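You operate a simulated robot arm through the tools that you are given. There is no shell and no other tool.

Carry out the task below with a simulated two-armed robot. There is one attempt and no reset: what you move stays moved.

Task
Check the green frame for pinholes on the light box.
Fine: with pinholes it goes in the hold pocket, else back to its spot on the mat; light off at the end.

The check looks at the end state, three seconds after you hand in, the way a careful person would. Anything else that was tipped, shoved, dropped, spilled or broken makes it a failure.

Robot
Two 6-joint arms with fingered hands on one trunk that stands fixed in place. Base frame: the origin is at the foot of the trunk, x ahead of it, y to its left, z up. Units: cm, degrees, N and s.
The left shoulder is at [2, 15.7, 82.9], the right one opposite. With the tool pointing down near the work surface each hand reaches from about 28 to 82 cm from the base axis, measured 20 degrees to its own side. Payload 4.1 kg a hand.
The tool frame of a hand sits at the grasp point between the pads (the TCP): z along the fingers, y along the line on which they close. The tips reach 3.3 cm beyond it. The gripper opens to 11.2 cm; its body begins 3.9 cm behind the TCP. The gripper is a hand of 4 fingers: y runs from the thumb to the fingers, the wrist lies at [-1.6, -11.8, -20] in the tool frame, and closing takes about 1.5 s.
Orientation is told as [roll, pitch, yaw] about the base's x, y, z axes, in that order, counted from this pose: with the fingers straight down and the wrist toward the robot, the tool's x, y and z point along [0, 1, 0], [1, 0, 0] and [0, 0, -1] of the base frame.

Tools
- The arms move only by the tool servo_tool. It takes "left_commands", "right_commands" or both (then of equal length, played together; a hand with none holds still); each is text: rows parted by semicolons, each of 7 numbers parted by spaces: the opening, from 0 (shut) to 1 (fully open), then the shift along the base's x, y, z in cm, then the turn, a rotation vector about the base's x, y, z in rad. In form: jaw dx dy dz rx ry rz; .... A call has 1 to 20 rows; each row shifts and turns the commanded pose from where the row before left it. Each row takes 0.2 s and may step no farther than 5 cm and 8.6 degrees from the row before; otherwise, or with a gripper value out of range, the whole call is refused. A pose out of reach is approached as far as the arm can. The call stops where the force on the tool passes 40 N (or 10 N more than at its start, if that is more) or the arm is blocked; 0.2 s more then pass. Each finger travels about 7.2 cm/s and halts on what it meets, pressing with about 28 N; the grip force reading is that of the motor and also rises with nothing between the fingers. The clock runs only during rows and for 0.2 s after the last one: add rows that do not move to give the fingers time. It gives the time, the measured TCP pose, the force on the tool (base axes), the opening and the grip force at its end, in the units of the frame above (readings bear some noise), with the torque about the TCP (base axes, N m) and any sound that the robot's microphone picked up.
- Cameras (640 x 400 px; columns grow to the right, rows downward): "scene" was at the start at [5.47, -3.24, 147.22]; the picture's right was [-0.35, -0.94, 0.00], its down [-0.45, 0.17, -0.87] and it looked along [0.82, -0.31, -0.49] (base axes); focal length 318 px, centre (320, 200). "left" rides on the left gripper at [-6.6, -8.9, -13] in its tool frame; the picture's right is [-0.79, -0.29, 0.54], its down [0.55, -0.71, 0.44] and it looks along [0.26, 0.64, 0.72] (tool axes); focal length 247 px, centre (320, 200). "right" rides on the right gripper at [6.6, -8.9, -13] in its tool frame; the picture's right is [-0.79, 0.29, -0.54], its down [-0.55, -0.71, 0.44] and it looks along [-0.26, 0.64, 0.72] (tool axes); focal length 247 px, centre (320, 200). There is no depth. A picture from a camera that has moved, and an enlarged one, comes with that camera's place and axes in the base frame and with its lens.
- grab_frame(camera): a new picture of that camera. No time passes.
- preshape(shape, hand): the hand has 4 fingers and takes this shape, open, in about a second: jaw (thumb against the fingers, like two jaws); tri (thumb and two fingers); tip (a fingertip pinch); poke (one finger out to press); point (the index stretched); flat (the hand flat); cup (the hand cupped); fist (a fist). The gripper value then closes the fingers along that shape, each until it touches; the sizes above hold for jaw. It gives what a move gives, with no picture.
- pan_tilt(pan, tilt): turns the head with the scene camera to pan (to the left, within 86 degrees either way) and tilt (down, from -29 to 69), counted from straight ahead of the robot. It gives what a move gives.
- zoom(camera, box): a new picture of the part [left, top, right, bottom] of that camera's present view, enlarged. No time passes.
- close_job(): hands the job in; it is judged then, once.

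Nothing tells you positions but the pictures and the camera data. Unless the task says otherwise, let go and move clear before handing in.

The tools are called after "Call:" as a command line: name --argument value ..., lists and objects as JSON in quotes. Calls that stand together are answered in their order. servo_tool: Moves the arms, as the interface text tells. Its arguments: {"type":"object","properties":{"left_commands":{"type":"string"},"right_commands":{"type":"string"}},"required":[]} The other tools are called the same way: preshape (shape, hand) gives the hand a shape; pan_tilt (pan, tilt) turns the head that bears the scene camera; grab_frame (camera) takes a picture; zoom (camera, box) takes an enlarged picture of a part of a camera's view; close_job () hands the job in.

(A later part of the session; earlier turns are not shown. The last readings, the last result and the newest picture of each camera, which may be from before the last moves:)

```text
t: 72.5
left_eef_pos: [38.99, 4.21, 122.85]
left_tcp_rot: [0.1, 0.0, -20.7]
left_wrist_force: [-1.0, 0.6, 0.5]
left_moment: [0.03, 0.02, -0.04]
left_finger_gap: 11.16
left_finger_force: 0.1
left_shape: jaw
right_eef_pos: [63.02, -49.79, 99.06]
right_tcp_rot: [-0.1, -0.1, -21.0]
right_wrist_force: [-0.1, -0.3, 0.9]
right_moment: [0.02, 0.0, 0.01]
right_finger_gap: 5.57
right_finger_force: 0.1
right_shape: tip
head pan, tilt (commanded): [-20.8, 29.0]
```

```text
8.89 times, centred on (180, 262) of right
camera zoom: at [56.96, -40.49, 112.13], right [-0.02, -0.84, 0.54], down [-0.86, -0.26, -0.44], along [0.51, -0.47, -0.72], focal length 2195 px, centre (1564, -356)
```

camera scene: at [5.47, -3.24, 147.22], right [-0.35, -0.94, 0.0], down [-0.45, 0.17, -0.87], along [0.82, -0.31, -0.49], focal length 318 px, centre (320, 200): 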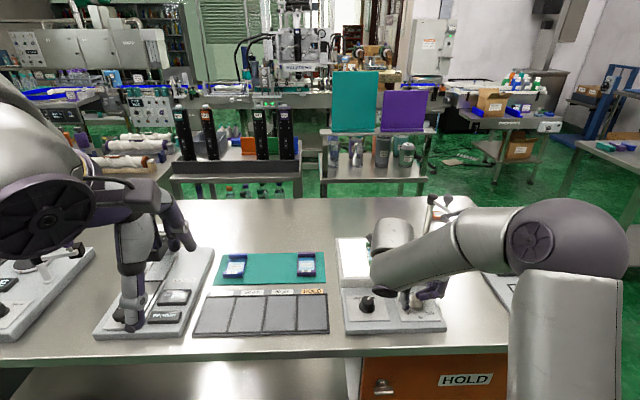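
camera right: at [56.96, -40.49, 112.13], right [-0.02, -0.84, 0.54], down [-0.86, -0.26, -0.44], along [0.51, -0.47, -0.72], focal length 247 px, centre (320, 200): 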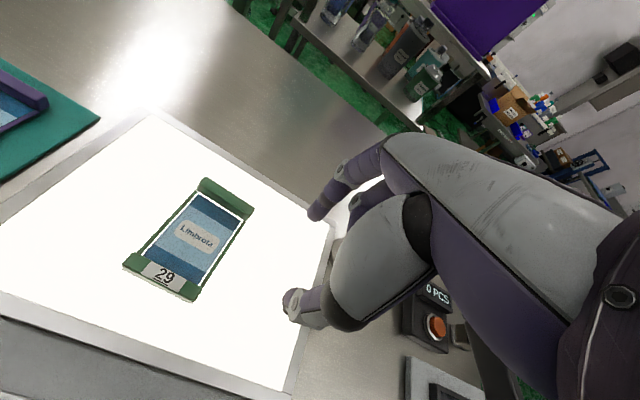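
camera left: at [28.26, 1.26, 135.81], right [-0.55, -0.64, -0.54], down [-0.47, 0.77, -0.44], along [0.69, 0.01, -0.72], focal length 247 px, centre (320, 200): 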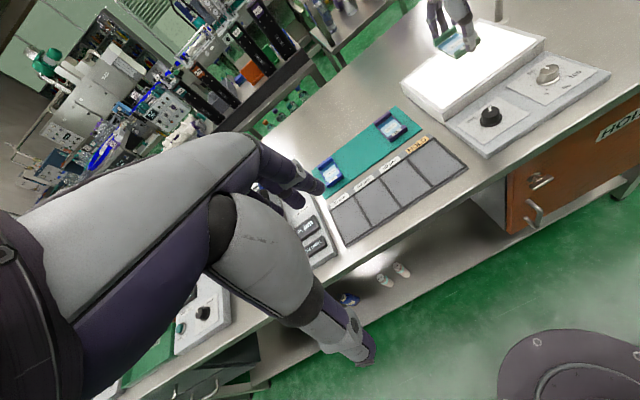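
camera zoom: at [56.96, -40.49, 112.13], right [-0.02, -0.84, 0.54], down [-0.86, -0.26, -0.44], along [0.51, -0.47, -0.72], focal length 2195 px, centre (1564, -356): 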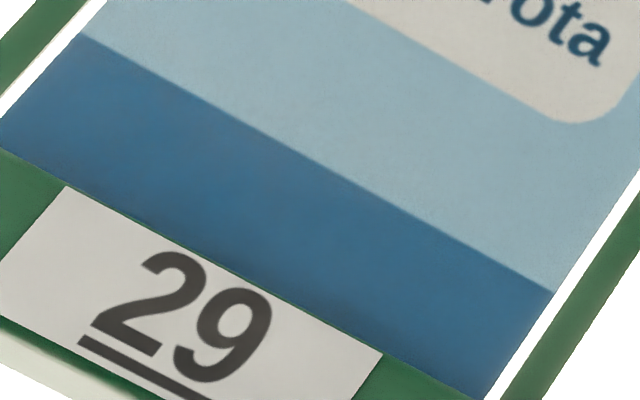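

Still no pinholes, but a narrow strip behind the front bar is partly hidden. I'll shift forward for a near-vertical view to cover it.

Call:
servo_tool --right_commands "0.5 0 0 2 0 0 0;0.5 1.8 -0.2 0 0 0 0;0.5 1.8 -0.1 0 0 0 0;0.5 1.8 -0.1 0 0 0 0;0.5 0 0 0 0 0 0"

Call:
grab_frame --camera "right"

Call:
grab_frame --camera "scene"

```text
t: 73.7
left_eef_pos: [39.01, 4.25, 122.82]
left_tcp_rot: [0.0, 0.1, -20.6]
left_wrist_force: [-0.5, 0.7, 0.3]
left_moment: [0.02, -0.01, 0.03]
left_finger_gap: 11.17
left_finger_force: 0.0
left_shape: jaw
right_eef_pos: [68.4, -50.16, 101.18]
right_tcp_rot: [-0.1, 0.0, -21.0]
right_wrist_force: [0.4, -0.9, -0.3]
right_moment: [0.04, 0.01, 0.0]
right_finger_gap: 5.57
right_finger_force: 0.0
right_shape: tip
head pan, tilt (commanded): [-20.8, 29.0]
```

```text
taken
camera right: at [62.35, -40.9, 114.18], right [-0.02, -0.84, 0.54], down [-0.86, -0.26, -0.44], along [0.51, -0.47, -0.72], focal length 247 px, centre (320, 200)
```

right: 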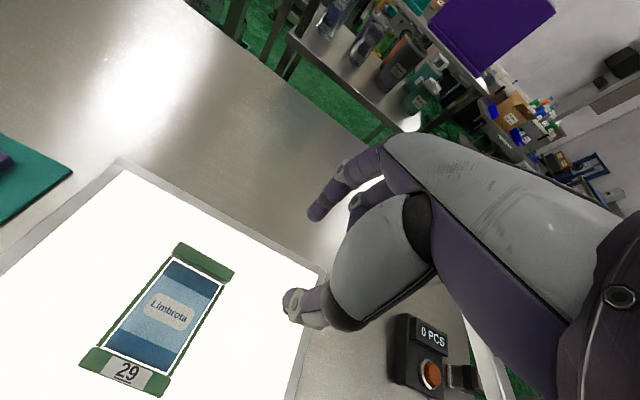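

```text
taken
camera scene: at [5.46, -3.24, 147.22], right [-0.35, -0.94, 0.0], down [-0.45, 0.17, -0.87], along [0.82, -0.31, -0.49], focal length 318 px, centre (320, 200)
```

scene: 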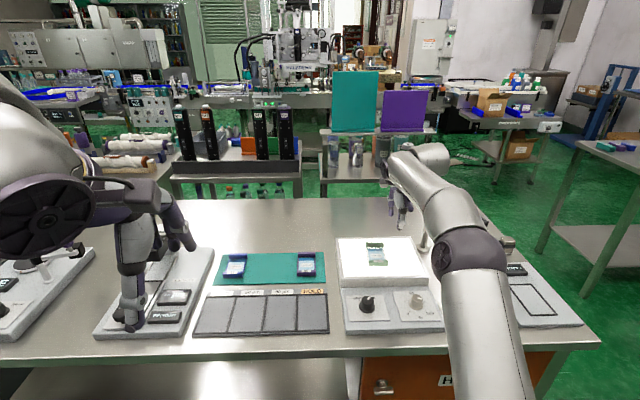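

Call:
zoom --camera "right" --box '[80, 240, 240, 400]'

Call:
zoom --camera "right" --box '[100, 310, 190, 380]'

Call:
zoom --camera "right" --box '[135, 255, 230, 325]'

```text
2.50 times, centred on (160, 320) of right
camera zoom: at [62.35, -40.9, 114.18], right [-0.02, -0.84, 0.54], down [-0.86, -0.26, -0.44], along [0.51, -0.47, -0.72], focal length 617 px, centre (720, -100)
```

zoom: 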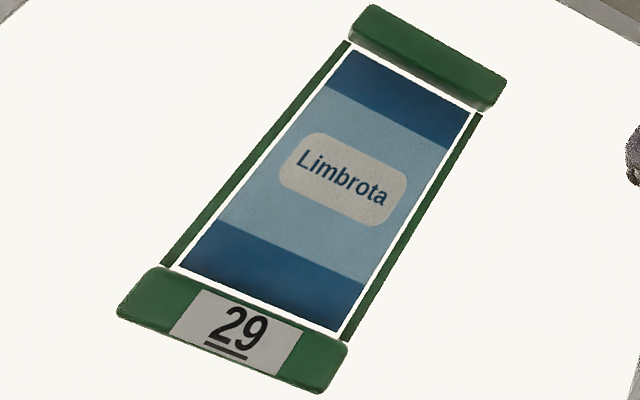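

```text
5.71 times, centred on (145, 345) of right
camera zoom: at [62.35, -40.9, 114.18], right [-0.02, -0.84, 0.54], down [-0.86, -0.26, -0.44], along [0.51, -0.47, -0.72], focal length 1411 px, centre (1320, -629)
```

zoom: 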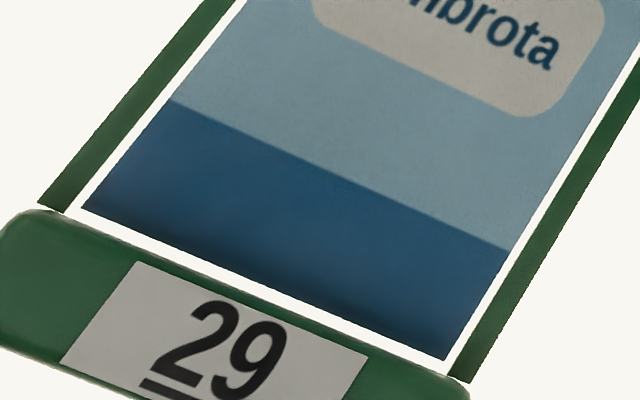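

```text
5.71 times, centred on (182, 290) of right
camera zoom: at [62.35, -40.9, 114.18], right [-0.02, -0.84, 0.54], down [-0.86, -0.26, -0.44], along [0.51, -0.47, -0.72], focal length 1411 px, centre (1106, -314)
```

zoom: 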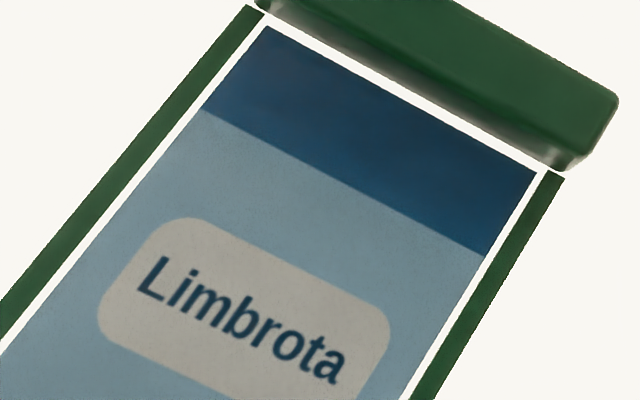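

The whole film is outlined by light here and looks unbroken. I'll take a last set of maximum-magnification tiles over the film to be thorough.

Call:
zoom --camera "right" --box '[150, 258, 200, 292]'

Call:
zoom --camera "right" --box '[180, 262, 228, 296]'

Call:
zoom --camera "right" --box '[130, 288, 180, 320]'

Call:
zoom --camera "right" --box '[165, 290, 215, 325]'

Call:
zoom --camera "right" --box '[108, 312, 158, 350]'

Call:
zoom --camera "right" --box '[145, 322, 195, 372]'

```text
11.76 times, centred on (175, 275) of right
camera zoom: at [62.35, -40.9, 114.18], right [-0.02, -0.84, 0.54], down [-0.86, -0.26, -0.44], along [0.51, -0.47, -0.72], focal length 2906 px, centre (2026, -682)
```

zoom: 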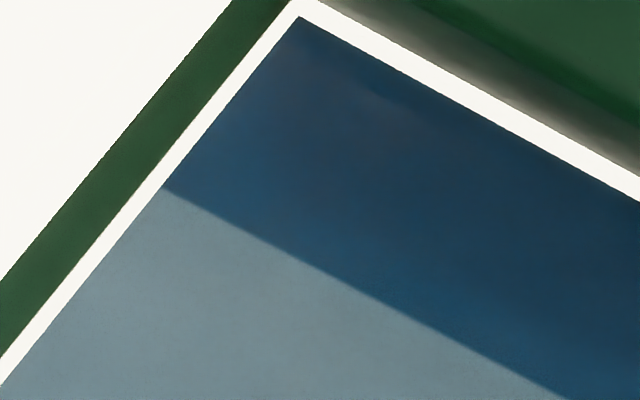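

```text
11.76 times, centred on (204, 279) of right
camera zoom: at [62.35, -40.9, 114.18], right [-0.02, -0.84, 0.54], down [-0.86, -0.26, -0.44], along [0.51, -0.47, -0.72], focal length 2906 px, centre (1685, -729)
```

zoom: 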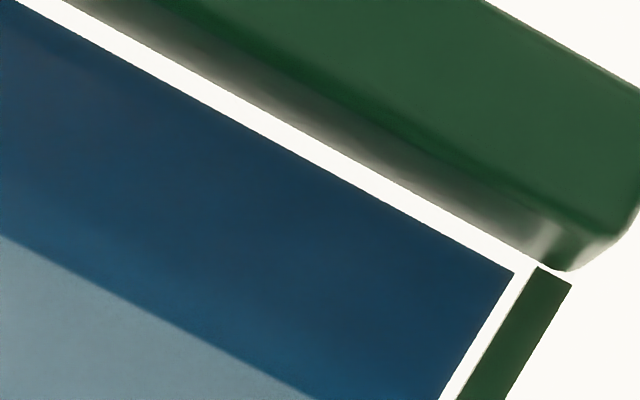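

```text
12.50 times, centred on (155, 304) of right
camera zoom: at [62.35, -40.9, 114.18], right [-0.02, -0.84, 0.54], down [-0.86, -0.26, -0.44], along [0.51, -0.47, -0.72], focal length 3087 px, centre (2382, -1100)
```

zoom: 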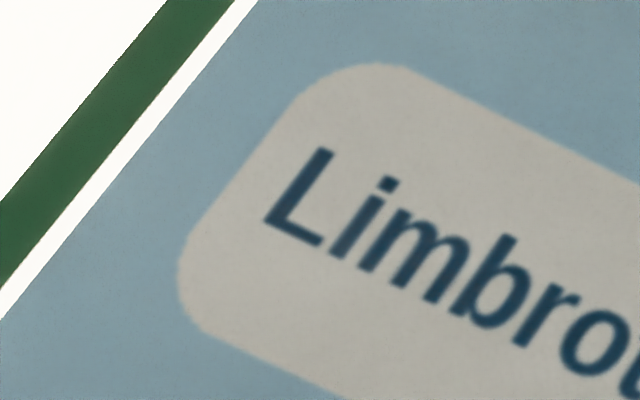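

```text
11.43 times, centred on (190, 308) of right
camera zoom: at [62.35, -40.9, 114.18], right [-0.02, -0.84, 0.54], down [-0.86, -0.26, -0.44], along [0.51, -0.47, -0.72], focal length 2823 px, centre (1806, -1029)
```

zoom: 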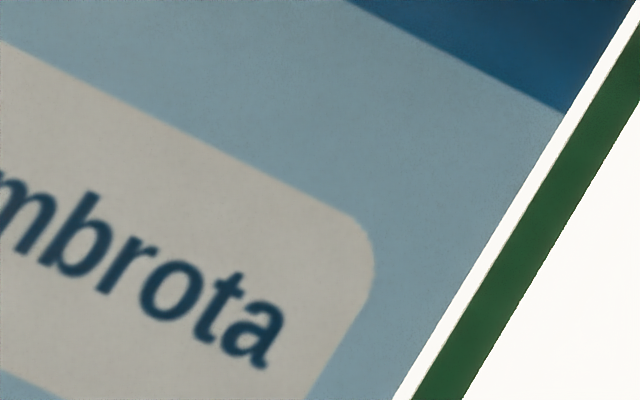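

```text
10.53 times, centred on (133, 331) of right
camera zoom: at [62.35, -40.9, 114.18], right [-0.02, -0.84, 0.54], down [-0.86, -0.26, -0.44], along [0.51, -0.47, -0.72], focal length 2600 px, centre (2288, -1179)
```

zoom: 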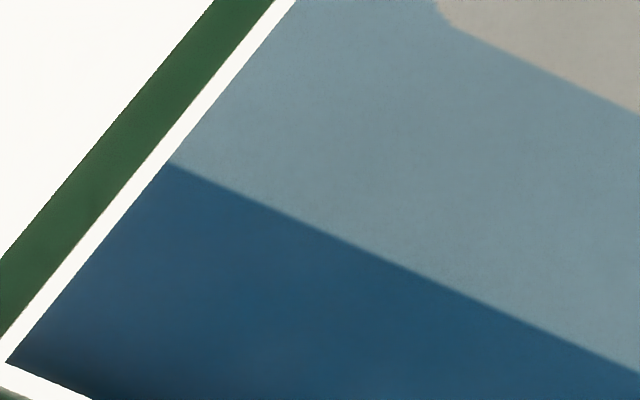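

```text
8.00 times, centred on (170, 347) of right
camera zoom: at [62.35, -40.9, 114.18], right [-0.02, -0.84, 0.54], down [-0.86, -0.26, -0.44], along [0.51, -0.47, -0.72], focal length 1976 px, centre (1520, -976)
```

zoom: 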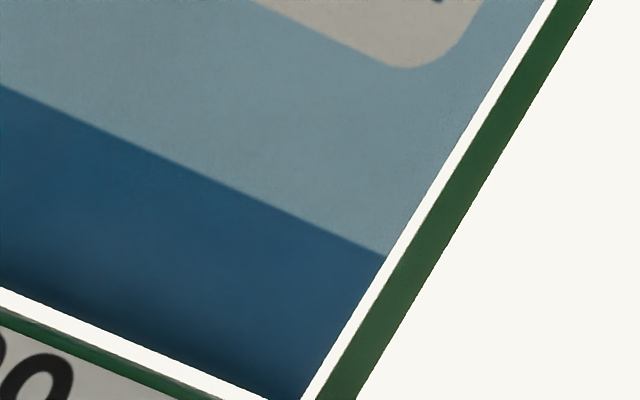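

No pinholes anywhere at either brightness, so the frame goes back to its spot on the mat. I'll reshape to jaw and move back over the frame.

Call:
preshape --shape "jaw" --hand "right"

Call:
servo_tool --right_commands "1 -1 2.6 0.5 0 0 0.003;1 -1.2 2.6 0 0 0 0.002;1 -1.27 2.7 0 0 0 0;1 0 0 -1.5 0 0 0;1 0 0 -1.5 0 0 0;1 0 0 0 0 0 0"

Call:
zoom --camera "right" --box '[200, 150, 400, 330]'

Call:
zoom --camera "left" --box '[420, 0, 520, 80]'

Call:
zoom --camera "scene" --box '[350, 210, 410, 270]'

```text
t: 74.6
left_eef_pos: [39.08, 4.24, 122.89]
left_tcp_rot: [0.0, -0.1, -20.5]
left_wrist_force: [-0.5, 0.1, 0.4]
left_moment: [0.02, -0.01, 0.0]
left_finger_gap: 11.16
left_finger_force: 0.1
left_shape: jaw
right_eef_pos: [68.29, -50.3, 101.2]
right_tcp_rot: [0.0, -0.1, -21.0]
right_wrist_force: [-0.1, -0.7, 0.5]
right_moment: [0.02, 0.0, 0.01]
right_finger_gap: 11.19
right_finger_force: 0.0
right_shape: jaw
head pan, tilt (commanded): [-20.8, 29.0]
```

```text
t: 76.0
left_eef_pos: [39.01, 4.15, 122.8]
left_tcp_rot: [0.0, 0.0, -20.5]
left_wrist_force: [-0.6, 1.1, 0.9]
left_moment: [-0.01, -0.01, -0.01]
left_finger_gap: 11.19
left_finger_force: 0.0
left_shape: jaw
right_eef_pos: [64.94, -42.36, 98.45]
right_tcp_rot: [0.1, 0.0, -20.7]
right_wrist_force: [0.4, -0.4, -0.4]
right_moment: [-0.01, 0.0, -0.03]
right_finger_gap: 11.16
right_finger_force: 0.2
right_shape: jaw
head pan, tilt (commanded): [-20.8, 29.0]
```

```text
2.22 times, centred on (300, 240) of right
camera zoom: at [58.9, -33.05, 111.6], right [-0.01, -0.84, 0.54], down [-0.86, -0.27, -0.44], along [0.51, -0.47, -0.72], focal length 549 px, centre (364, 111)
```

zoom: 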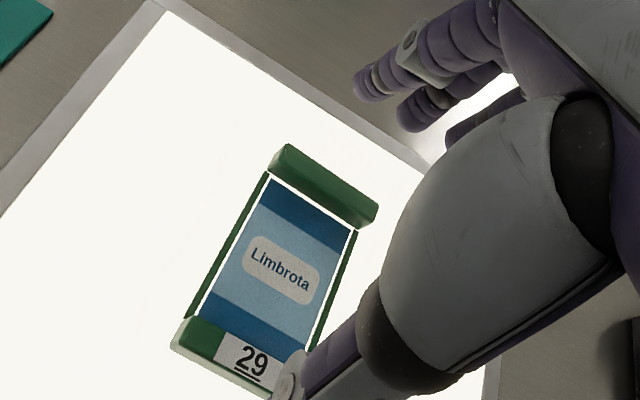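

```text
5.00 times, centred on (470, 40) of left
camera zoom: at [28.25, 1.26, 135.81], right [-0.55, -0.64, -0.54], down [-0.47, 0.77, -0.44], along [0.69, 0.01, -0.72], focal length 1235 px, centre (-430, 1000)
```

zoom: 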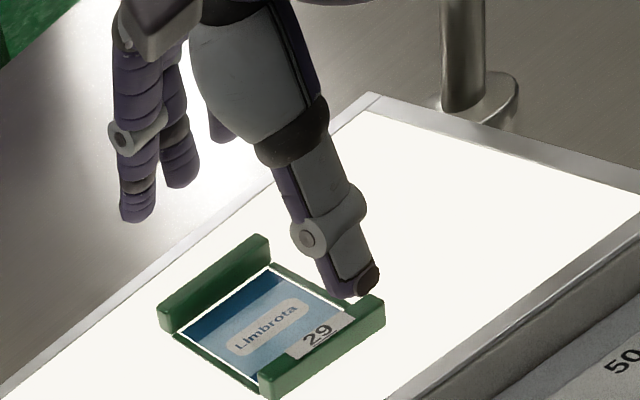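

```text
6.67 times, centred on (380, 240) of scene
camera zoom: at [5.47, -3.24, 147.22], right [-0.35, -0.94, 0.0], down [-0.45, 0.17, -0.87], along [0.82, -0.31, -0.49], focal length 2118 px, centre (-80, -67)
```

zoom: 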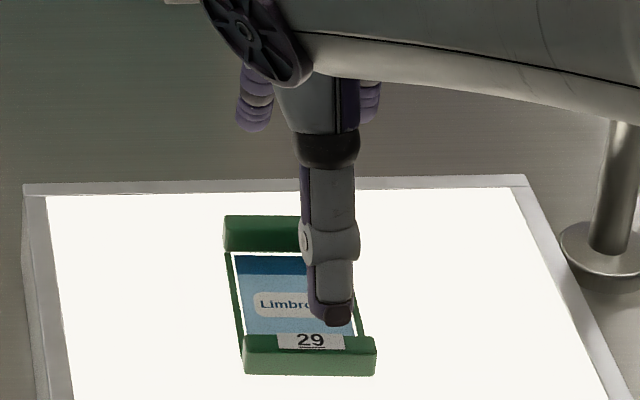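

Aligned over the frame again at the release pose. I'll lower to the grip height and close.

Call:
servo_tool --right_commands "1 0 0 -1.2 0 0 0;1 0 0 -1.2 0 0 0;1 0 0 -1 0 0 0;1 0 0 -0.6 0 0 0;1 0 0 0 0 0 0;0.95 0 0 0 0 0 0;0.9 0 0 0 0 0 0;0.85 0 0 0 0 0 0;0.8 0 0 0 0 0 0;0.75 0 0 0 0 0 0;0.7 0 0 0 0 0 0;0.6 0 0 0 0 0 0;0.6 0 0 0 0 0 0"

Call:
zoom --camera "left" --box '[420, 0, 520, 80]'

Call:
zoom --camera "right" --box '[200, 150, 400, 330]'

```text
t: 78.8
left_eef_pos: [38.98, 4.28, 122.82]
left_tcp_rot: [0.0, 0.0, -20.5]
left_wrist_force: [-0.4, -0.1, -0.3]
left_moment: [0.01, 0.0, 0.04]
left_finger_gap: 11.16
left_finger_force: 0.0
left_shape: jaw
right_eef_pos: [65.04, -42.42, 94.68]
right_tcp_rot: [-0.1, -0.1, -20.7]
right_wrist_force: [0.2, 0.3, 0.8]
right_moment: [-0.05, 0.0, 0.0]
right_finger_gap: 8.46
right_finger_force: 28.1
right_shape: jaw
head pan, tilt (commanded): [-20.8, 29.0]
```

```text
5.00 times, centred on (470, 40) of left
camera zoom: at [28.25, 1.26, 135.81], right [-0.55, -0.64, -0.54], down [-0.47, 0.77, -0.44], along [0.69, 0.01, -0.72], focal length 1235 px, centre (-430, 1000)
```

zoom: 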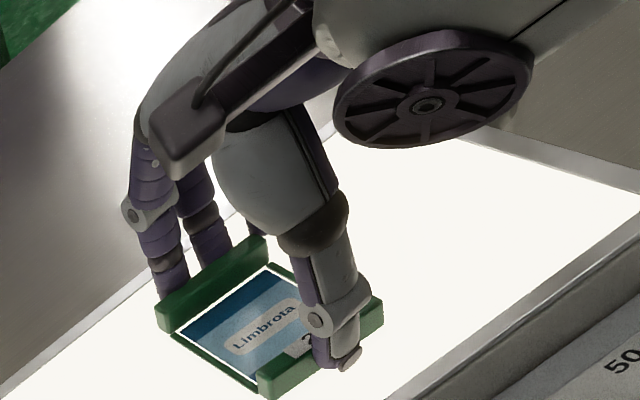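

```text
2.22 times, centred on (300, 240) of right
camera zoom: at [58.86, -33.06, 107.59], right [-0.01, -0.84, 0.54], down [-0.86, -0.27, -0.44], along [0.51, -0.47, -0.72], focal length 549 px, centre (364, 111)
```

zoom: 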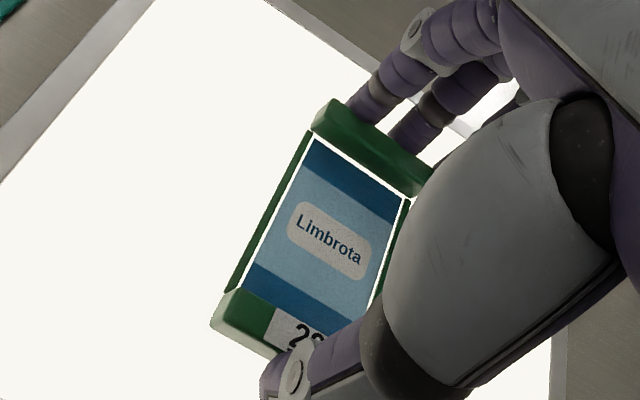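

The frame is gripped with the same pose in the hand as before. I'll lift it and carry it back above its spot on the mat.

Call:
servo_tool --right_commands "0.6 0 0 0.5 0 0 0;0.6 0 0 1 0 0 0;0.6 0 0 1.5 0 0 0;0.6 0 0 1.5 0 0 0;0.6 0 0 1.5 0 0 0;0.6 0.67 1.7 0 0 0 0.0085;0.6 1.34 3.4 0 0 0 0.0085;0.6 1.34 3.4 0 0 0 0.0085;0.6 1.34 3.4 0 0 0 0.0085;0.6 1.34 3.4 0 0 0 0.0085;0.6 1.34 3.4 0 0 0 0.0085;0.6 1.34 3.4 0 0 0 0.0085;0.6 1.34 3.4 0 0 0 0.0085;0.6 0.67 1.8 0 0 0 0;0.6 0 0 0 0 0 0"

Call:
grab_frame --camera "right"

Call:
zoom --camera "scene" --box '[210, 210, 330, 300]'

```text
t: 82.0
left_eef_pos: [39.07, 4.2, 122.77]
left_tcp_rot: [0.0, 0.0, -20.6]
left_wrist_force: [0.5, -0.4, -0.2]
left_moment: [-0.04, -0.01, -0.01]
left_finger_gap: 11.14
left_finger_force: 0.1
left_shape: jaw
right_eef_pos: [75.61, -15.06, 100.58]
right_tcp_rot: [0.1, 0.0, -16.8]
right_wrist_force: [-0.7, 0.5, 0.0]
right_moment: [-0.05, 0.0, 0.0]
right_finger_gap: 8.49
right_finger_force: 27.9
right_shape: jaw
head pan, tilt (commanded): [-20.8, 29.0]
```

```text
taken
camera right: at [68.96, -6.22, 113.6], right [0.05, -0.84, 0.54], down [-0.84, -0.32, -0.44], along [0.54, -0.43, -0.72], focal length 247 px, centre (320, 200)
```

right: 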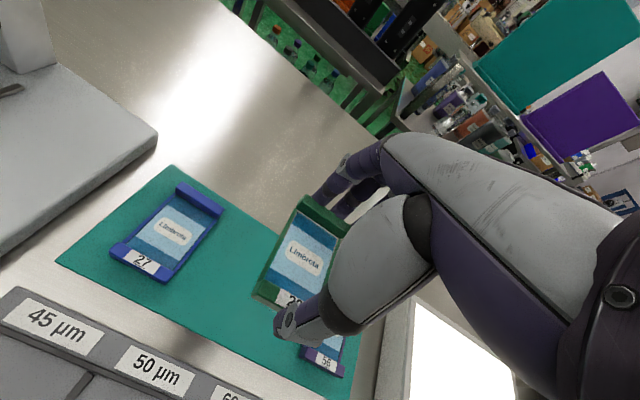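

```text
4.44 times, centred on (270, 255) of scene
camera zoom: at [5.47, -3.24, 147.22], right [-0.35, -0.94, 0.0], down [-0.45, 0.17, -0.87], along [0.82, -0.31, -0.49], focal length 1412 px, centre (542, -44)
```

zoom: 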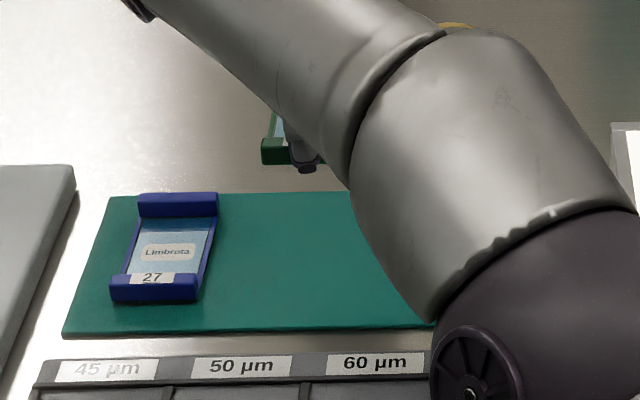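

The frame hangs over its empty spot, within a millimetre of the original pose. I'll lower it most of the way and then creep to contact.

Call:
servo_tool --right_commands "0.6 0.02 0.02 -2 0 0 0;0.6 0.01 0.01 -2 0 0 0;0.6 0 0 -2 0 0 0;0.6 0 0 -1.5 0 0 0;0.6 0 0 -1 0 0 0;0.6 0 0 -0.6 0 0 0;0.6 0 0 0 0 0 0"

Call:
zoom --camera "scene" --box '[250, 240, 310, 290]'

Call:
zoom --camera "right" --box '[180, 140, 420, 340]'

```text
t: 83.6
left_eef_pos: [39.0, 4.24, 122.76]
left_tcp_rot: [0.1, 0.0, -20.6]
left_wrist_force: [-0.6, -0.7, 0.1]
left_moment: [0.01, 0.02, -0.01]
left_finger_gap: 11.17
left_finger_force: 0.1
left_shape: jaw
right_eef_pos: [75.7, -15.07, 91.33]
right_tcp_rot: [0.2, 0.0, -16.8]
right_wrist_force: [-0.1, 0.5, -1.1]
right_moment: [0.01, -0.01, -0.02]
right_finger_gap: 8.47
right_finger_force: 27.4
right_shape: jaw
head pan, tilt (commanded): [-20.8, 29.0]
```

```text
8.00 times, centred on (280, 265) of scene
camera zoom: at [5.47, -3.24, 147.22], right [-0.35, -0.94, 0.0], down [-0.45, 0.17, -0.87], along [0.82, -0.31, -0.49], focal length 2542 px, centre (640, -320)
```

zoom: 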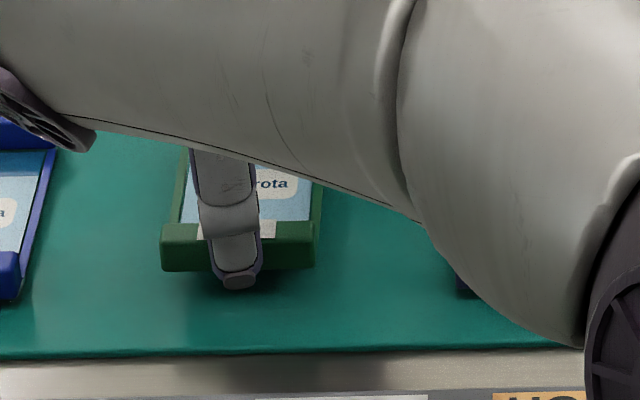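

```text
2.00 times, centred on (300, 240) of right
camera zoom: at [69.03, -6.24, 104.53], right [0.05, -0.84, 0.54], down [-0.84, -0.32, -0.44], along [0.54, -0.43, -0.72], focal length 494 px, centre (360, 120)
```

zoom: 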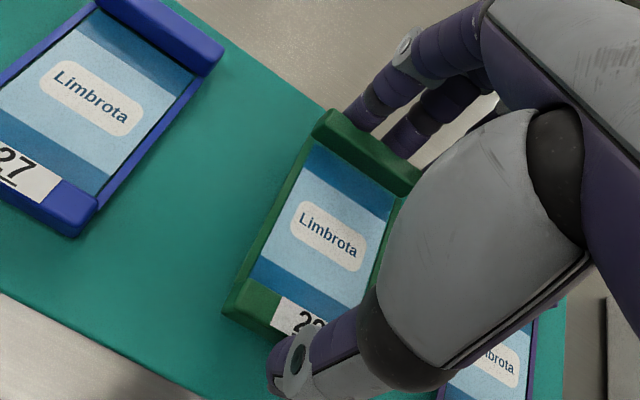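

About 1 cm remains above the mat. I'll creep down, reading the force each time.

Call:
servo_tool --right_commands "0.6 0 0 -0.3 0 0 0;0.6 0 0 -0.3 0 0 0;0.6 0 0 -0.2 0 0 0;0.6 0 0 0 0 0 0"

Call:
servo_tool --right_commands "0.6 0 0 -0.12 0 0 0;0.6 0 0 0 0 0 0"

Call:
servo_tool --right_commands "0.6 0 0 -0.1 0 0 0;0.6 0 0 0 0 0 0"

```text
t: 84.6
left_eef_pos: [38.98, 4.24, 122.84]
left_tcp_rot: [-0.1, 0.0, -20.7]
left_wrist_force: [-0.4, -1.0, 0.0]
left_moment: [0.01, -0.01, -0.01]
left_finger_gap: 11.17
left_finger_force: 0.0
left_shape: jaw
right_eef_pos: [75.77, -15.12, 90.86]
right_tcp_rot: [0.0, 0.0, -16.9]
right_wrist_force: [-0.5, -0.6, -0.2]
right_moment: [0.06, 0.01, 0.04]
right_finger_gap: 8.47
right_finger_force: 28.1
right_shape: jaw
head pan, tilt (commanded): [-20.8, 29.0]
```

```text
t: 85.2
left_eef_pos: [39.01, 4.11, 122.77]
left_tcp_rot: [0.0, 0.0, -20.6]
left_wrist_force: [0.0, 0.6, -0.7]
left_moment: [0.0, -0.01, -0.04]
left_finger_gap: 11.15
left_finger_force: 0.1
left_shape: jaw
right_eef_pos: [75.62, -15.09, 90.53]
right_tcp_rot: [0.0, 0.0, -16.8]
right_wrist_force: [-0.2, -0.8, -0.5]
right_moment: [0.02, 0.0, -0.03]
right_finger_gap: 8.48
right_finger_force: 28.2
right_shape: jaw
head pan, tilt (commanded): [-20.8, 29.0]
```

```text
t: 85.8
left_eef_pos: [39.1, 4.17, 122.76]
left_tcp_rot: [0.0, 0.1, -20.6]
left_wrist_force: [0.4, 0.0, -0.5]
left_moment: [0.0, 0.01, -0.01]
left_finger_gap: 11.15
left_finger_force: 0.1
left_shape: jaw
right_eef_pos: [75.67, -15.09, 90.5]
right_tcp_rot: [0.0, 0.0, -16.8]
right_wrist_force: [0.1, -0.1, -0.6]
right_moment: [0.04, -0.04, -0.01]
right_finger_gap: 8.46
right_finger_force: 28.4
right_shape: jaw
head pan, tilt (commanded): [-20.8, 29.0]
```

No contact yet. I'll continue with small steps.

Call:
servo_tool --right_commands "0.6 0 0 -0.1 0 0 0;0.6 0 0 0 0 0 0"

Call:
servo_tool --right_commands "0.6 0 0 -0.1 0 0 0;0.6 0 0 0 0 0 0"

Call:
zoom --camera "right" --box '[180, 140, 420, 340]'

```text
t: 86.4
left_eef_pos: [38.94, 4.34, 122.81]
left_tcp_rot: [0.0, -0.1, -20.7]
left_wrist_force: [-0.2, 0.8, -0.3]
left_moment: [-0.01, 0.0, 0.01]
left_finger_gap: 11.14
left_finger_force: 0.0
left_shape: jaw
right_eef_pos: [75.68, -15.04, 90.43]
right_tcp_rot: [0.1, -0.1, -16.8]
right_wrist_force: [-0.7, 0.8, 2.9]
right_moment: [-0.07, 0.0, 0.01]
right_finger_gap: 8.47
right_finger_force: 28.0
right_shape: jaw
head pan, tilt (commanded): [-20.8, 29.0]
```

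```text
t: 87.0
left_eef_pos: [39.07, 4.21, 122.8]
left_tcp_rot: [0.0, 0.0, -20.6]
left_wrist_force: [0.2, 0.2, 0.1]
left_moment: [-0.02, -0.02, 0.0]
left_finger_gap: 11.14
left_finger_force: 0.1
left_shape: jaw
right_eef_pos: [75.72, -15.06, 90.41]
right_tcp_rot: [0.1, -0.2, -16.9]
right_wrist_force: [-0.9, 0.3, 8.2]
right_moment: [-0.04, -0.01, -0.04]
right_finger_gap: 8.45
right_finger_force: 27.6
right_shape: jaw
head pan, tilt (commanded): [-20.8, 29.0]
```

```text
2.00 times, centred on (300, 240) of right
camera zoom: at [68.96, -6.18, 103.41], right [0.04, -0.84, 0.54], down [-0.84, -0.32, -0.44], along [0.54, -0.43, -0.72], focal length 494 px, centre (360, 120)
```

zoom: 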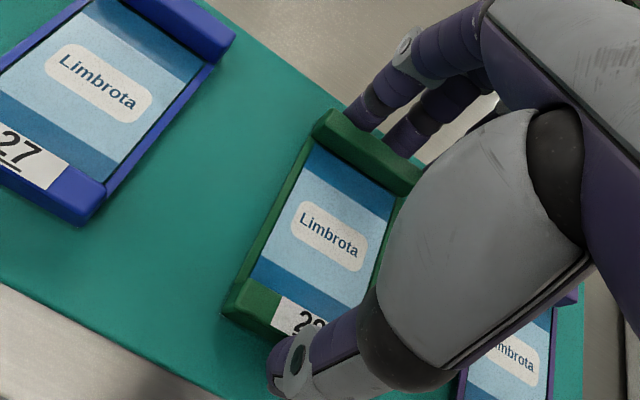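

The frame has touched the mat (8 N). I'll ease the pressure, open gradually, and lift straight up.

Call:
servo_tool --right_commands "0.6 0 0 0.1 0 0 0;0.7 0 0 0 0 0 0;0.76 0 0 0 0 0 0;0.82 0 0 0 0 0 0;0.9 0 0 0 0 0 0;1 0 0 0 0 0 0;1 0 0 0 0 0 0;1 0 0 0 0 0 0;1 0 0 1 0 0 0;1 0 0 1.5 0 0 0;1 0 0 2 0 0 0;1 0 0 3 0 0 0;1 0 0 3 0 0 0;1 0 0 0 0 0 0"

Call:
grab_frame --camera "right"

Call:
grab_frame --camera "scene"

```text
t: 90.0
left_eef_pos: [39.04, 4.28, 122.89]
left_tcp_rot: [-0.1, 0.1, -20.6]
left_wrist_force: [-0.2, 0.0, -0.3]
left_moment: [-0.01, -0.01, -0.03]
left_finger_gap: 11.14
left_finger_force: 0.0
left_shape: jaw
right_eef_pos: [75.66, -14.86, 101.04]
right_tcp_rot: [0.1, 0.1, -16.7]
right_wrist_force: [-0.2, -0.4, -0.7]
right_moment: [-0.01, -0.03, 0.01]
right_finger_gap: 11.16
right_finger_force: 0.0
right_shape: jaw
head pan, tilt (commanded): [-20.8, 29.0]
```

```text
taken
camera right: at [68.91, -6.09, 113.9], right [0.05, -0.84, 0.54], down [-0.84, -0.32, -0.43], along [0.54, -0.43, -0.72], focal length 247 px, centre (320, 200)
```

right: 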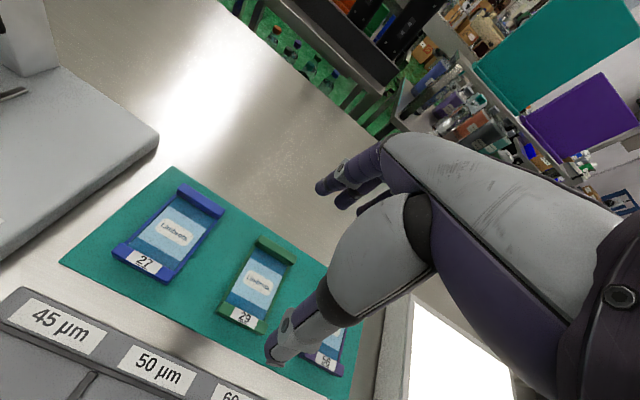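

```text
taken
camera scene: at [5.47, -3.24, 147.22], right [-0.35, -0.94, 0.0], down [-0.45, 0.17, -0.87], along [0.82, -0.31, -0.49], focal length 318 px, centre (320, 200)
```

scene: 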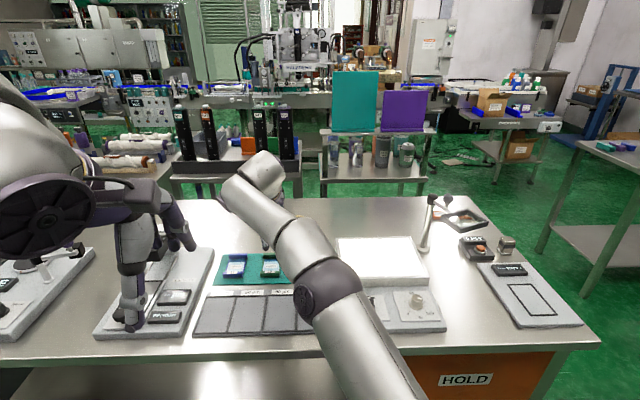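

The frame is back at its place between its neighbours. Now I'll shape the hand for the knobs and return to the brightness dial to set it back to 50 before switching off.

Call:
preshape --shape "tip" --hand "right"

Call:
servo_tool --right_commands "0.5 -2.77 -2.95 0.1 0 0 -0.06;0.5 -2.77 -2.95 0.1 0 0 -0.1;0.5 -2.77 -2.95 0.1 0 0 -0.1;0.5 -2.77 -2.95 0.1 0 0 -0.1;0.5 -2.77 -2.95 0.1 0 0 -0.1;0.5 -2.77 -2.95 0.1 0 0 -0.1;0.5 -2.77 -2.95 0.1 0 0 -0.12;0.5 -2.77 -2.95 0.1 0 0 -0.12;0.5 -2.77 -2.95 0.1 0 0 -0.12;0.5 -2.77 -2.95 0.1 0 0 -0.12;0.5 0 0 0 0 0 -0.14;0.5 0 0 0 0 0 0"

Call:
grab_frame --camera "right"

Call:
zoom --camera "scene" --box '[190, 235, 340, 335]'

```text
t: 90.9
left_eef_pos: [38.95, 4.26, 122.83]
left_tcp_rot: [-0.1, -0.1, -20.6]
left_wrist_force: [-0.6, 0.5, -0.1]
left_moment: [0.01, -0.01, 0.02]
left_finger_gap: 11.17
left_finger_force: 0.0
left_shape: jaw
right_eef_pos: [75.54, -14.88, 100.9]
right_tcp_rot: [-0.1, 0.0, -16.8]
right_wrist_force: [-0.7, 0.4, -0.1]
right_moment: [-0.02, 0.01, -0.01]
right_finger_gap: 11.17
right_finger_force: 0.1
right_shape: tip
head pan, tilt (commanded): [-20.8, 29.0]
```

```text
t: 93.5
left_eef_pos: [38.99, 4.34, 122.87]
left_tcp_rot: [0.0, 0.0, -20.6]
left_wrist_force: [-0.5, -0.5, 0.2]
left_moment: [-0.01, 0.02, -0.02]
left_finger_gap: 11.16
left_finger_force: 0.1
left_shape: jaw
right_eef_pos: [47.82, -44.48, 101.96]
right_tcp_rot: [0.1, 0.0, -84.5]
right_wrist_force: [0.0, -0.4, 1.0]
right_moment: [0.0, 0.03, 0.03]
right_finger_gap: 5.69
right_finger_force: 0.1
right_shape: tip
head pan, tilt (commanded): [-20.8, 29.0]
```

```text
taken
camera right: at [53.54, -35.0, 114.97], right [-0.76, -0.36, 0.54], down [-0.62, 0.65, -0.44], along [-0.19, -0.66, -0.72], focal length 247 px, centre (320, 200)
```

right: 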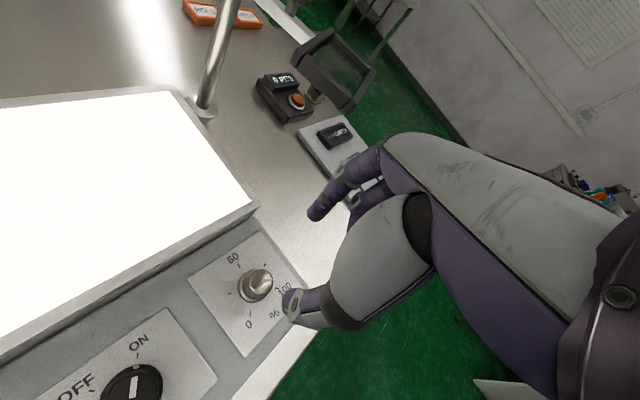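

```text
4.00 times, centred on (265, 285) of scene
camera zoom: at [5.47, -3.24, 147.22], right [-0.35, -0.94, 0.0], down [-0.45, 0.17, -0.87], along [0.82, -0.31, -0.49], focal length 1271 px, centre (540, -140)
```

zoom: 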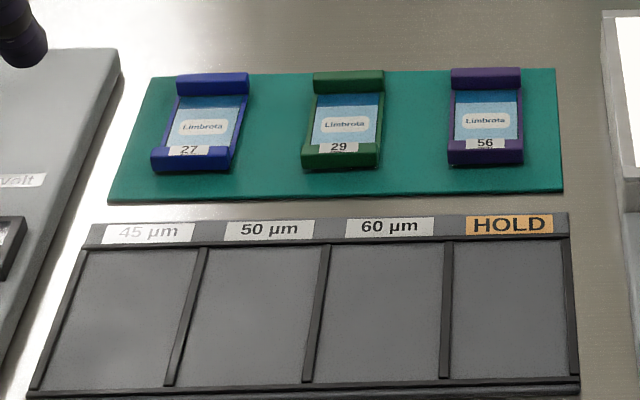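

The frame matches its original place in the picture. I'll descend onto the brightness knob at this yaw with open fingers.

Call:
servo_tool --right_commands "0.5 0.05 0.06 -2 0 0 0;0.5 0.05 0.06 -2 0 0 0;0.5 0.03 0.04 -2 0 0 0;0.5 0 0 -2 0 0 0;0.5 0 0 -1.2 0 0 0;0.5 0 0 -0.9 0 0 0;0.5 0 0 0 0 0 0"

Call:
zoom --camera "right" --box '[230, 160, 390, 320]'

```text
t: 95.1
left_eef_pos: [38.98, 4.19, 122.78]
left_tcp_rot: [0.1, 0.0, -20.6]
left_wrist_force: [0.1, -0.5, 0.0]
left_moment: [-0.01, 0.0, 0.03]
left_finger_gap: 11.16
left_finger_force: 0.1
left_shape: jaw
right_eef_pos: [48.07, -44.35, 91.85]
right_tcp_rot: [0.2, 0.0, -84.5]
right_wrist_force: [1.1, -1.1, -0.8]
right_moment: [0.02, 0.02, 0.02]
right_finger_gap: 5.66
right_finger_force: 0.1
right_shape: tip
head pan, tilt (commanded): [-20.8, 29.0]
```

```text
2.50 times, centred on (310, 240) of right
camera zoom: at [53.68, -34.85, 104.78], right [-0.76, -0.36, 0.54], down [-0.62, 0.65, -0.44], along [-0.19, -0.66, -0.72], focal length 617 px, centre (345, 100)
```

zoom: 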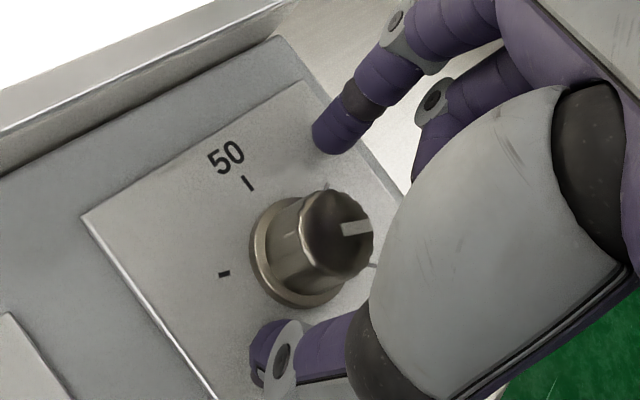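

The fingers straddle the knob, whose pointer reads about 95 %. I'll grip and turn it back counter-clockwise about 61°.

Call:
servo_tool --right_commands "0.3 0 0 0 0 0 0;0.15 0 0 0 0 0 0;0 0 0 0 0 0 0;0 0 0 0 0 0 0;0 0 0 0 0 0 0;0 0.02 -0.01 0 0 0 0.1331;0 0.03 -0.01 0 0 0 0.1331;0 0.04 -0.01 0 0 0 0.1331;0 0.04 -0.01 0 0 0 0.1331;0 0.04 -0.01 0 0 0 0.1331;0 0.05 -0.01 0 0 0 0.1331;0 0.05 -0.01 0 0 0 0.1331;0 0.04 -0.02 0 0 0 0.1331;0 0 0 0 0 0 0"

Call:
zoom --camera "right" --box '[230, 160, 390, 320]'

```text
t: 98.1
left_eef_pos: [39.16, 4.21, 122.79]
left_tcp_rot: [0.0, 0.0, -20.6]
left_wrist_force: [-0.5, -0.5, -0.1]
left_moment: [0.0, -0.02, 0.01]
left_finger_gap: 11.17
left_finger_force: 0.0
left_shape: jaw
right_eef_pos: [48.39, -44.28, 91.89]
right_tcp_rot: [0.0, 0.1, -23.2]
right_wrist_force: [3.3, 15.6, -1.4]
right_moment: [0.4, -0.04, 0.01]
right_finger_gap: 1.9
right_finger_force: 27.8
right_shape: tip
head pan, tilt (commanded): [-20.8, 29.0]
```

```text
2.50 times, centred on (310, 240) of right
camera zoom: at [42.74, -34.83, 104.81], right [-0.05, -0.84, 0.54], down [-0.87, -0.23, -0.43], along [0.49, -0.49, -0.72], focal length 617 px, centre (345, 100)
```

zoom: 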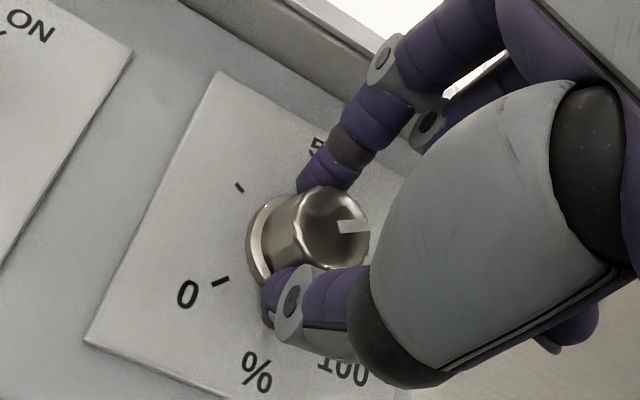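

The knob followed back to about 72 %, with some sideways load at the end. I'll release, swing back with a small recentring, and repeat the stroke.

Call:
servo_tool --right_commands "0.2 0 0 0 0 0 0;0.5 0 0 0 0 0 0;0.5 0 0.1 0 0 0 0;0.5 -0.04 0.03 0 0 0 -0.1331;0.5 -0.04 0.03 0 0 0 -0.1331;0.5 -0.04 0.03 0 0 0 -0.1331;0.5 -0.04 0.03 0 0 0 -0.1331;0.5 -0.04 0.03 0 0 0 -0.1331;0.5 -0.04 0.03 0 0 0 -0.1331;0.5 -0.04 0.03 0 0 0 -0.1331;0.5 -0.04 0.03 0 0 0 -0.1331;0.5 0 0 0 0 0 0"

Call:
zoom --camera "right" --box '[230, 160, 390, 320]'

Call:
servo_tool --right_commands "0.3 0 0 0 0 0 0;0.15 0 0 0 0 0 0;0 0 0 0 0 0 0;0 0 0 0 0 0 0;0 0 0 0 0 0 0"

```text
t: 100.7
left_eef_pos: [38.98, 4.22, 122.76]
left_tcp_rot: [0.0, 0.1, -20.6]
left_wrist_force: [-0.6, 0.2, 0.4]
left_moment: [0.01, 0.0, 0.02]
left_finger_gap: 11.17
left_finger_force: 0.1
left_shape: jaw
right_eef_pos: [48.07, -44.11, 91.94]
right_tcp_rot: [0.1, 0.0, -84.5]
right_wrist_force: [0.8, 0.9, -0.5]
right_moment: [0.0, 0.01, -0.01]
right_finger_gap: 5.55
right_finger_force: 0.1
right_shape: tip
head pan, tilt (commanded): [-20.8, 29.0]
```

```text
2.50 times, centred on (310, 240) of right
camera zoom: at [53.7, -34.65, 104.8], right [-0.76, -0.36, 0.54], down [-0.62, 0.65, -0.44], along [-0.19, -0.66, -0.72], focal length 617 px, centre (345, 100)
```

zoom: 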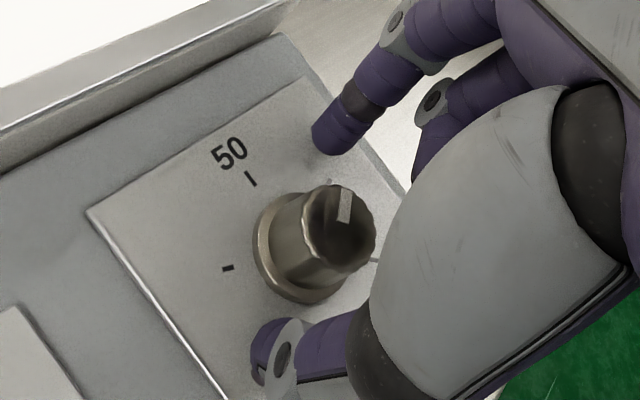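

```text
t: 101.9
left_eef_pos: [39.0, 4.25, 122.75]
left_tcp_rot: [0.0, 0.0, -20.6]
left_wrist_force: [0.3, -0.7, 0.1]
left_moment: [0.01, -0.01, 0.01]
left_finger_gap: 11.15
left_finger_force: 0.0
left_shape: jaw
right_eef_pos: [48.21, -44.02, 91.76]
right_tcp_rot: [0.1, 0.2, -84.3]
right_wrist_force: [6.5, 3.9, -3.3]
right_moment: [0.07, -0.2, -0.03]
right_finger_gap: 2.05
right_finger_force: 28.4
right_shape: tip
head pan, tilt (commanded): [-20.8, 29.0]
```

The pointer is about 54° right of the 50 mark. I'll turn counter-clockwise that much now.

Call:
servo_tool --right_commands "0 0.06 0 0 0 0 0.1331;0 0.05 -0.02 0 0 0 0.1331;0 0.03 -0.03 0 0 0 0.1331;0 0.03 -0.03 0 0 0 0.1331;0 0.03 -0.03 0 0 0 0.1331;0 0.02 -0.03 0 0 0 0.1331;0 0.02 -0.03 0 0 0 0.1331;0 0 0 0 0 0 0"

Call:
zoom --camera "right" --box '[230, 160, 390, 320]'

```text
t: 103.7
left_eef_pos: [38.87, 4.31, 122.84]
left_tcp_rot: [0.0, 0.0, -20.6]
left_wrist_force: [0.1, -0.6, -0.3]
left_moment: [-0.01, 0.01, -0.02]
left_finger_gap: 11.16
left_finger_force: 0.1
left_shape: jaw
right_eef_pos: [48.22, -44.26, 91.86]
right_tcp_rot: [0.1, 0.0, -30.9]
right_wrist_force: [-1.2, 13.0, -5.7]
right_moment: [0.31, 0.08, -0.03]
right_finger_gap: 2.04
right_finger_force: 27.9
right_shape: tip
head pan, tilt (commanded): [-20.8, 29.0]
```

```text
2.50 times, centred on (310, 240) of right
camera zoom: at [43.97, -34.01, 104.81], right [-0.16, -0.83, 0.54], down [-0.89, -0.11, -0.43], along [0.42, -0.55, -0.72], focal length 617 px, centre (345, 100)
```

zoom: 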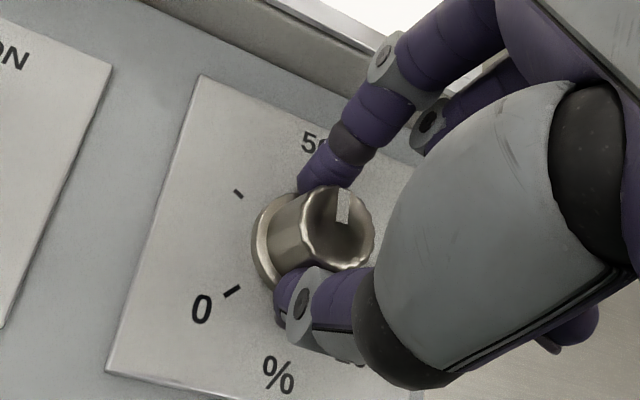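

The knob has followed. I'll release, lift clear, and check the dial.

Call:
servo_tool --right_commands "0.2 0 0 0 0 0 0;0.5 0 0 0 0 0 0;0.5 0 0.1 0 0 0 0;0.5 0 0 1.5 0 0 0;0.5 0 0 2 0 0 0;0.5 0 0 3 0 0 0;0.5 0 0 3 0 0 0;0.5 0 0 0 0 0 0"

Call:
zoom --camera "right" --box '[180, 220, 320, 340]'

Call:
zoom --camera "scene" --box '[330, 225, 460, 335]'

```text
t: 105.5
left_eef_pos: [39.08, 4.28, 122.85]
left_tcp_rot: [0.0, 0.0, -20.5]
left_wrist_force: [0.4, 0.9, 0.0]
left_moment: [0.01, 0.02, 0.04]
left_finger_gap: 11.13
left_finger_force: 0.1
left_shape: jaw
right_eef_pos: [48.27, -44.23, 101.29]
right_tcp_rot: [0.0, 0.0, -31.0]
right_wrist_force: [0.5, 0.1, -0.7]
right_moment: [0.04, 0.0, 0.01]
right_finger_gap: 5.55
right_finger_force: 0.0
right_shape: tip
head pan, tilt (commanded): [-20.8, 29.0]
```

```text
3.33 times, centred on (250, 280) of right
camera zoom: at [44.0, -33.96, 114.36], right [-0.16, -0.83, 0.54], down [-0.89, -0.11, -0.44], along [0.42, -0.55, -0.72], focal length 823 px, centre (553, -67)
```

zoom: 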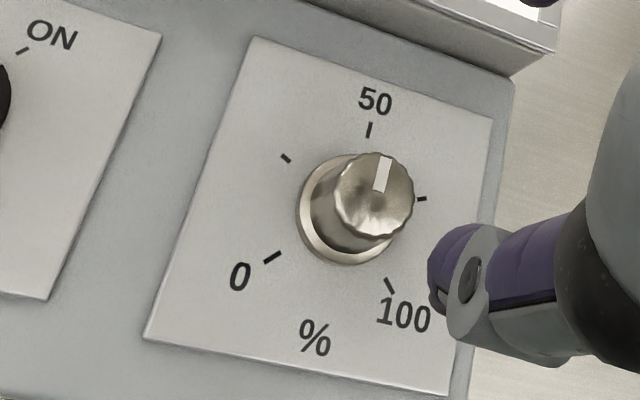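

```text
3.64 times, centred on (395, 280) of scene
camera zoom: at [5.47, -3.24, 147.22], right [-0.35, -0.94, 0.0], down [-0.45, 0.17, -0.87], along [0.82, -0.31, -0.49], focal length 1156 px, centre (47, -91)
```

zoom: 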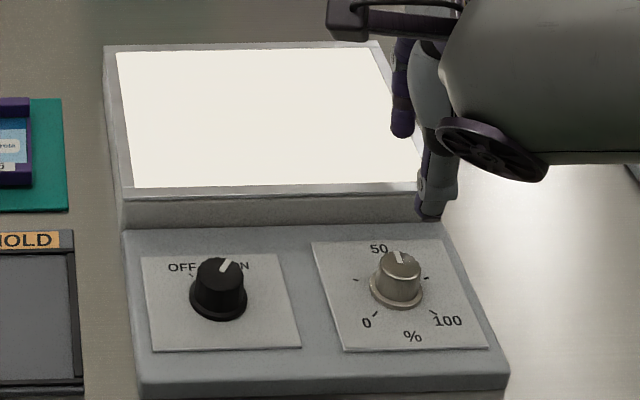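

The brightness dial is back at 50. Next I'll move above the OFF/ON knob at yaw -85 and take a look before gripping it.

Call:
servo_tool --right_commands "0.5 0.454 1.604 0 0 0 -0.1346;0.5 0.454 1.604 0 0 0 -0.1346;0.5 0.454 1.604 0 0 0 -0.1346;0.5 0.454 1.604 0 0 0 -0.1346;0.5 0.454 1.604 0 0 0 -0.1346;0.5 0.454 1.604 0 0 0 -0.1346;0.5 0.454 1.604 0 0 0 -0.1346;0.5 0 0 -2 0 0 0;0.5 0 0 -2 0 0 0;0.5 0 0 0 0 0 0"

Call:
zoom --camera "right" --box '[200, 180, 360, 320]'

Call:
zoom --camera "left" --box '[440, 50, 580, 145]'

```text
t: 107.7
left_eef_pos: [38.96, 4.27, 122.9]
left_tcp_rot: [0.0, 0.1, -20.6]
left_wrist_force: [-0.5, 0.2, 0.0]
left_moment: [0.0, -0.02, 0.02]
left_finger_gap: 11.15
left_finger_force: 0.0
left_shape: jaw
right_eef_pos: [51.4, -33.06, 97.34]
right_tcp_rot: [0.1, -0.1, -84.9]
right_wrist_force: [-0.3, 0.4, 0.0]
right_moment: [0.0, 0.03, 0.01]
right_finger_gap: 5.58
right_finger_force: 0.0
right_shape: tip
head pan, tilt (commanded): [-20.8, 29.0]
```

```text
2.86 times, centred on (280, 250) of right
camera zoom: at [57.21, -23.55, 110.33], right [-0.77, -0.35, 0.54], down [-0.61, 0.66, -0.44], along [-0.2, -0.66, -0.72], focal length 706 px, centre (434, 57)
```

zoom: 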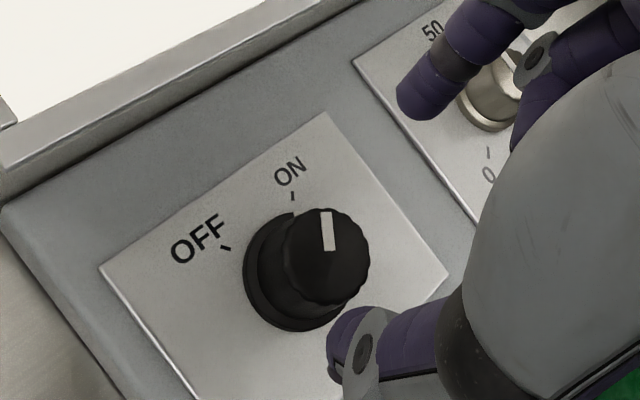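

```text
4.21 times, centred on (510, 98) of left
camera zoom: at [28.25, 1.26, 135.81], right [-0.55, -0.64, -0.54], down [-0.47, 0.77, -0.44], along [0.69, 0.01, -0.72], focal length 1040 px, centre (-480, 632)
```

zoom: 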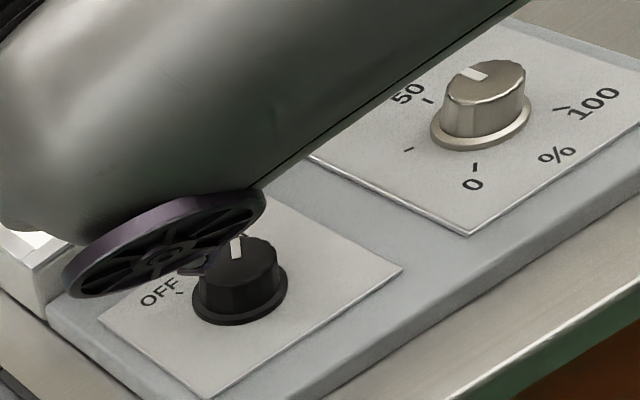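

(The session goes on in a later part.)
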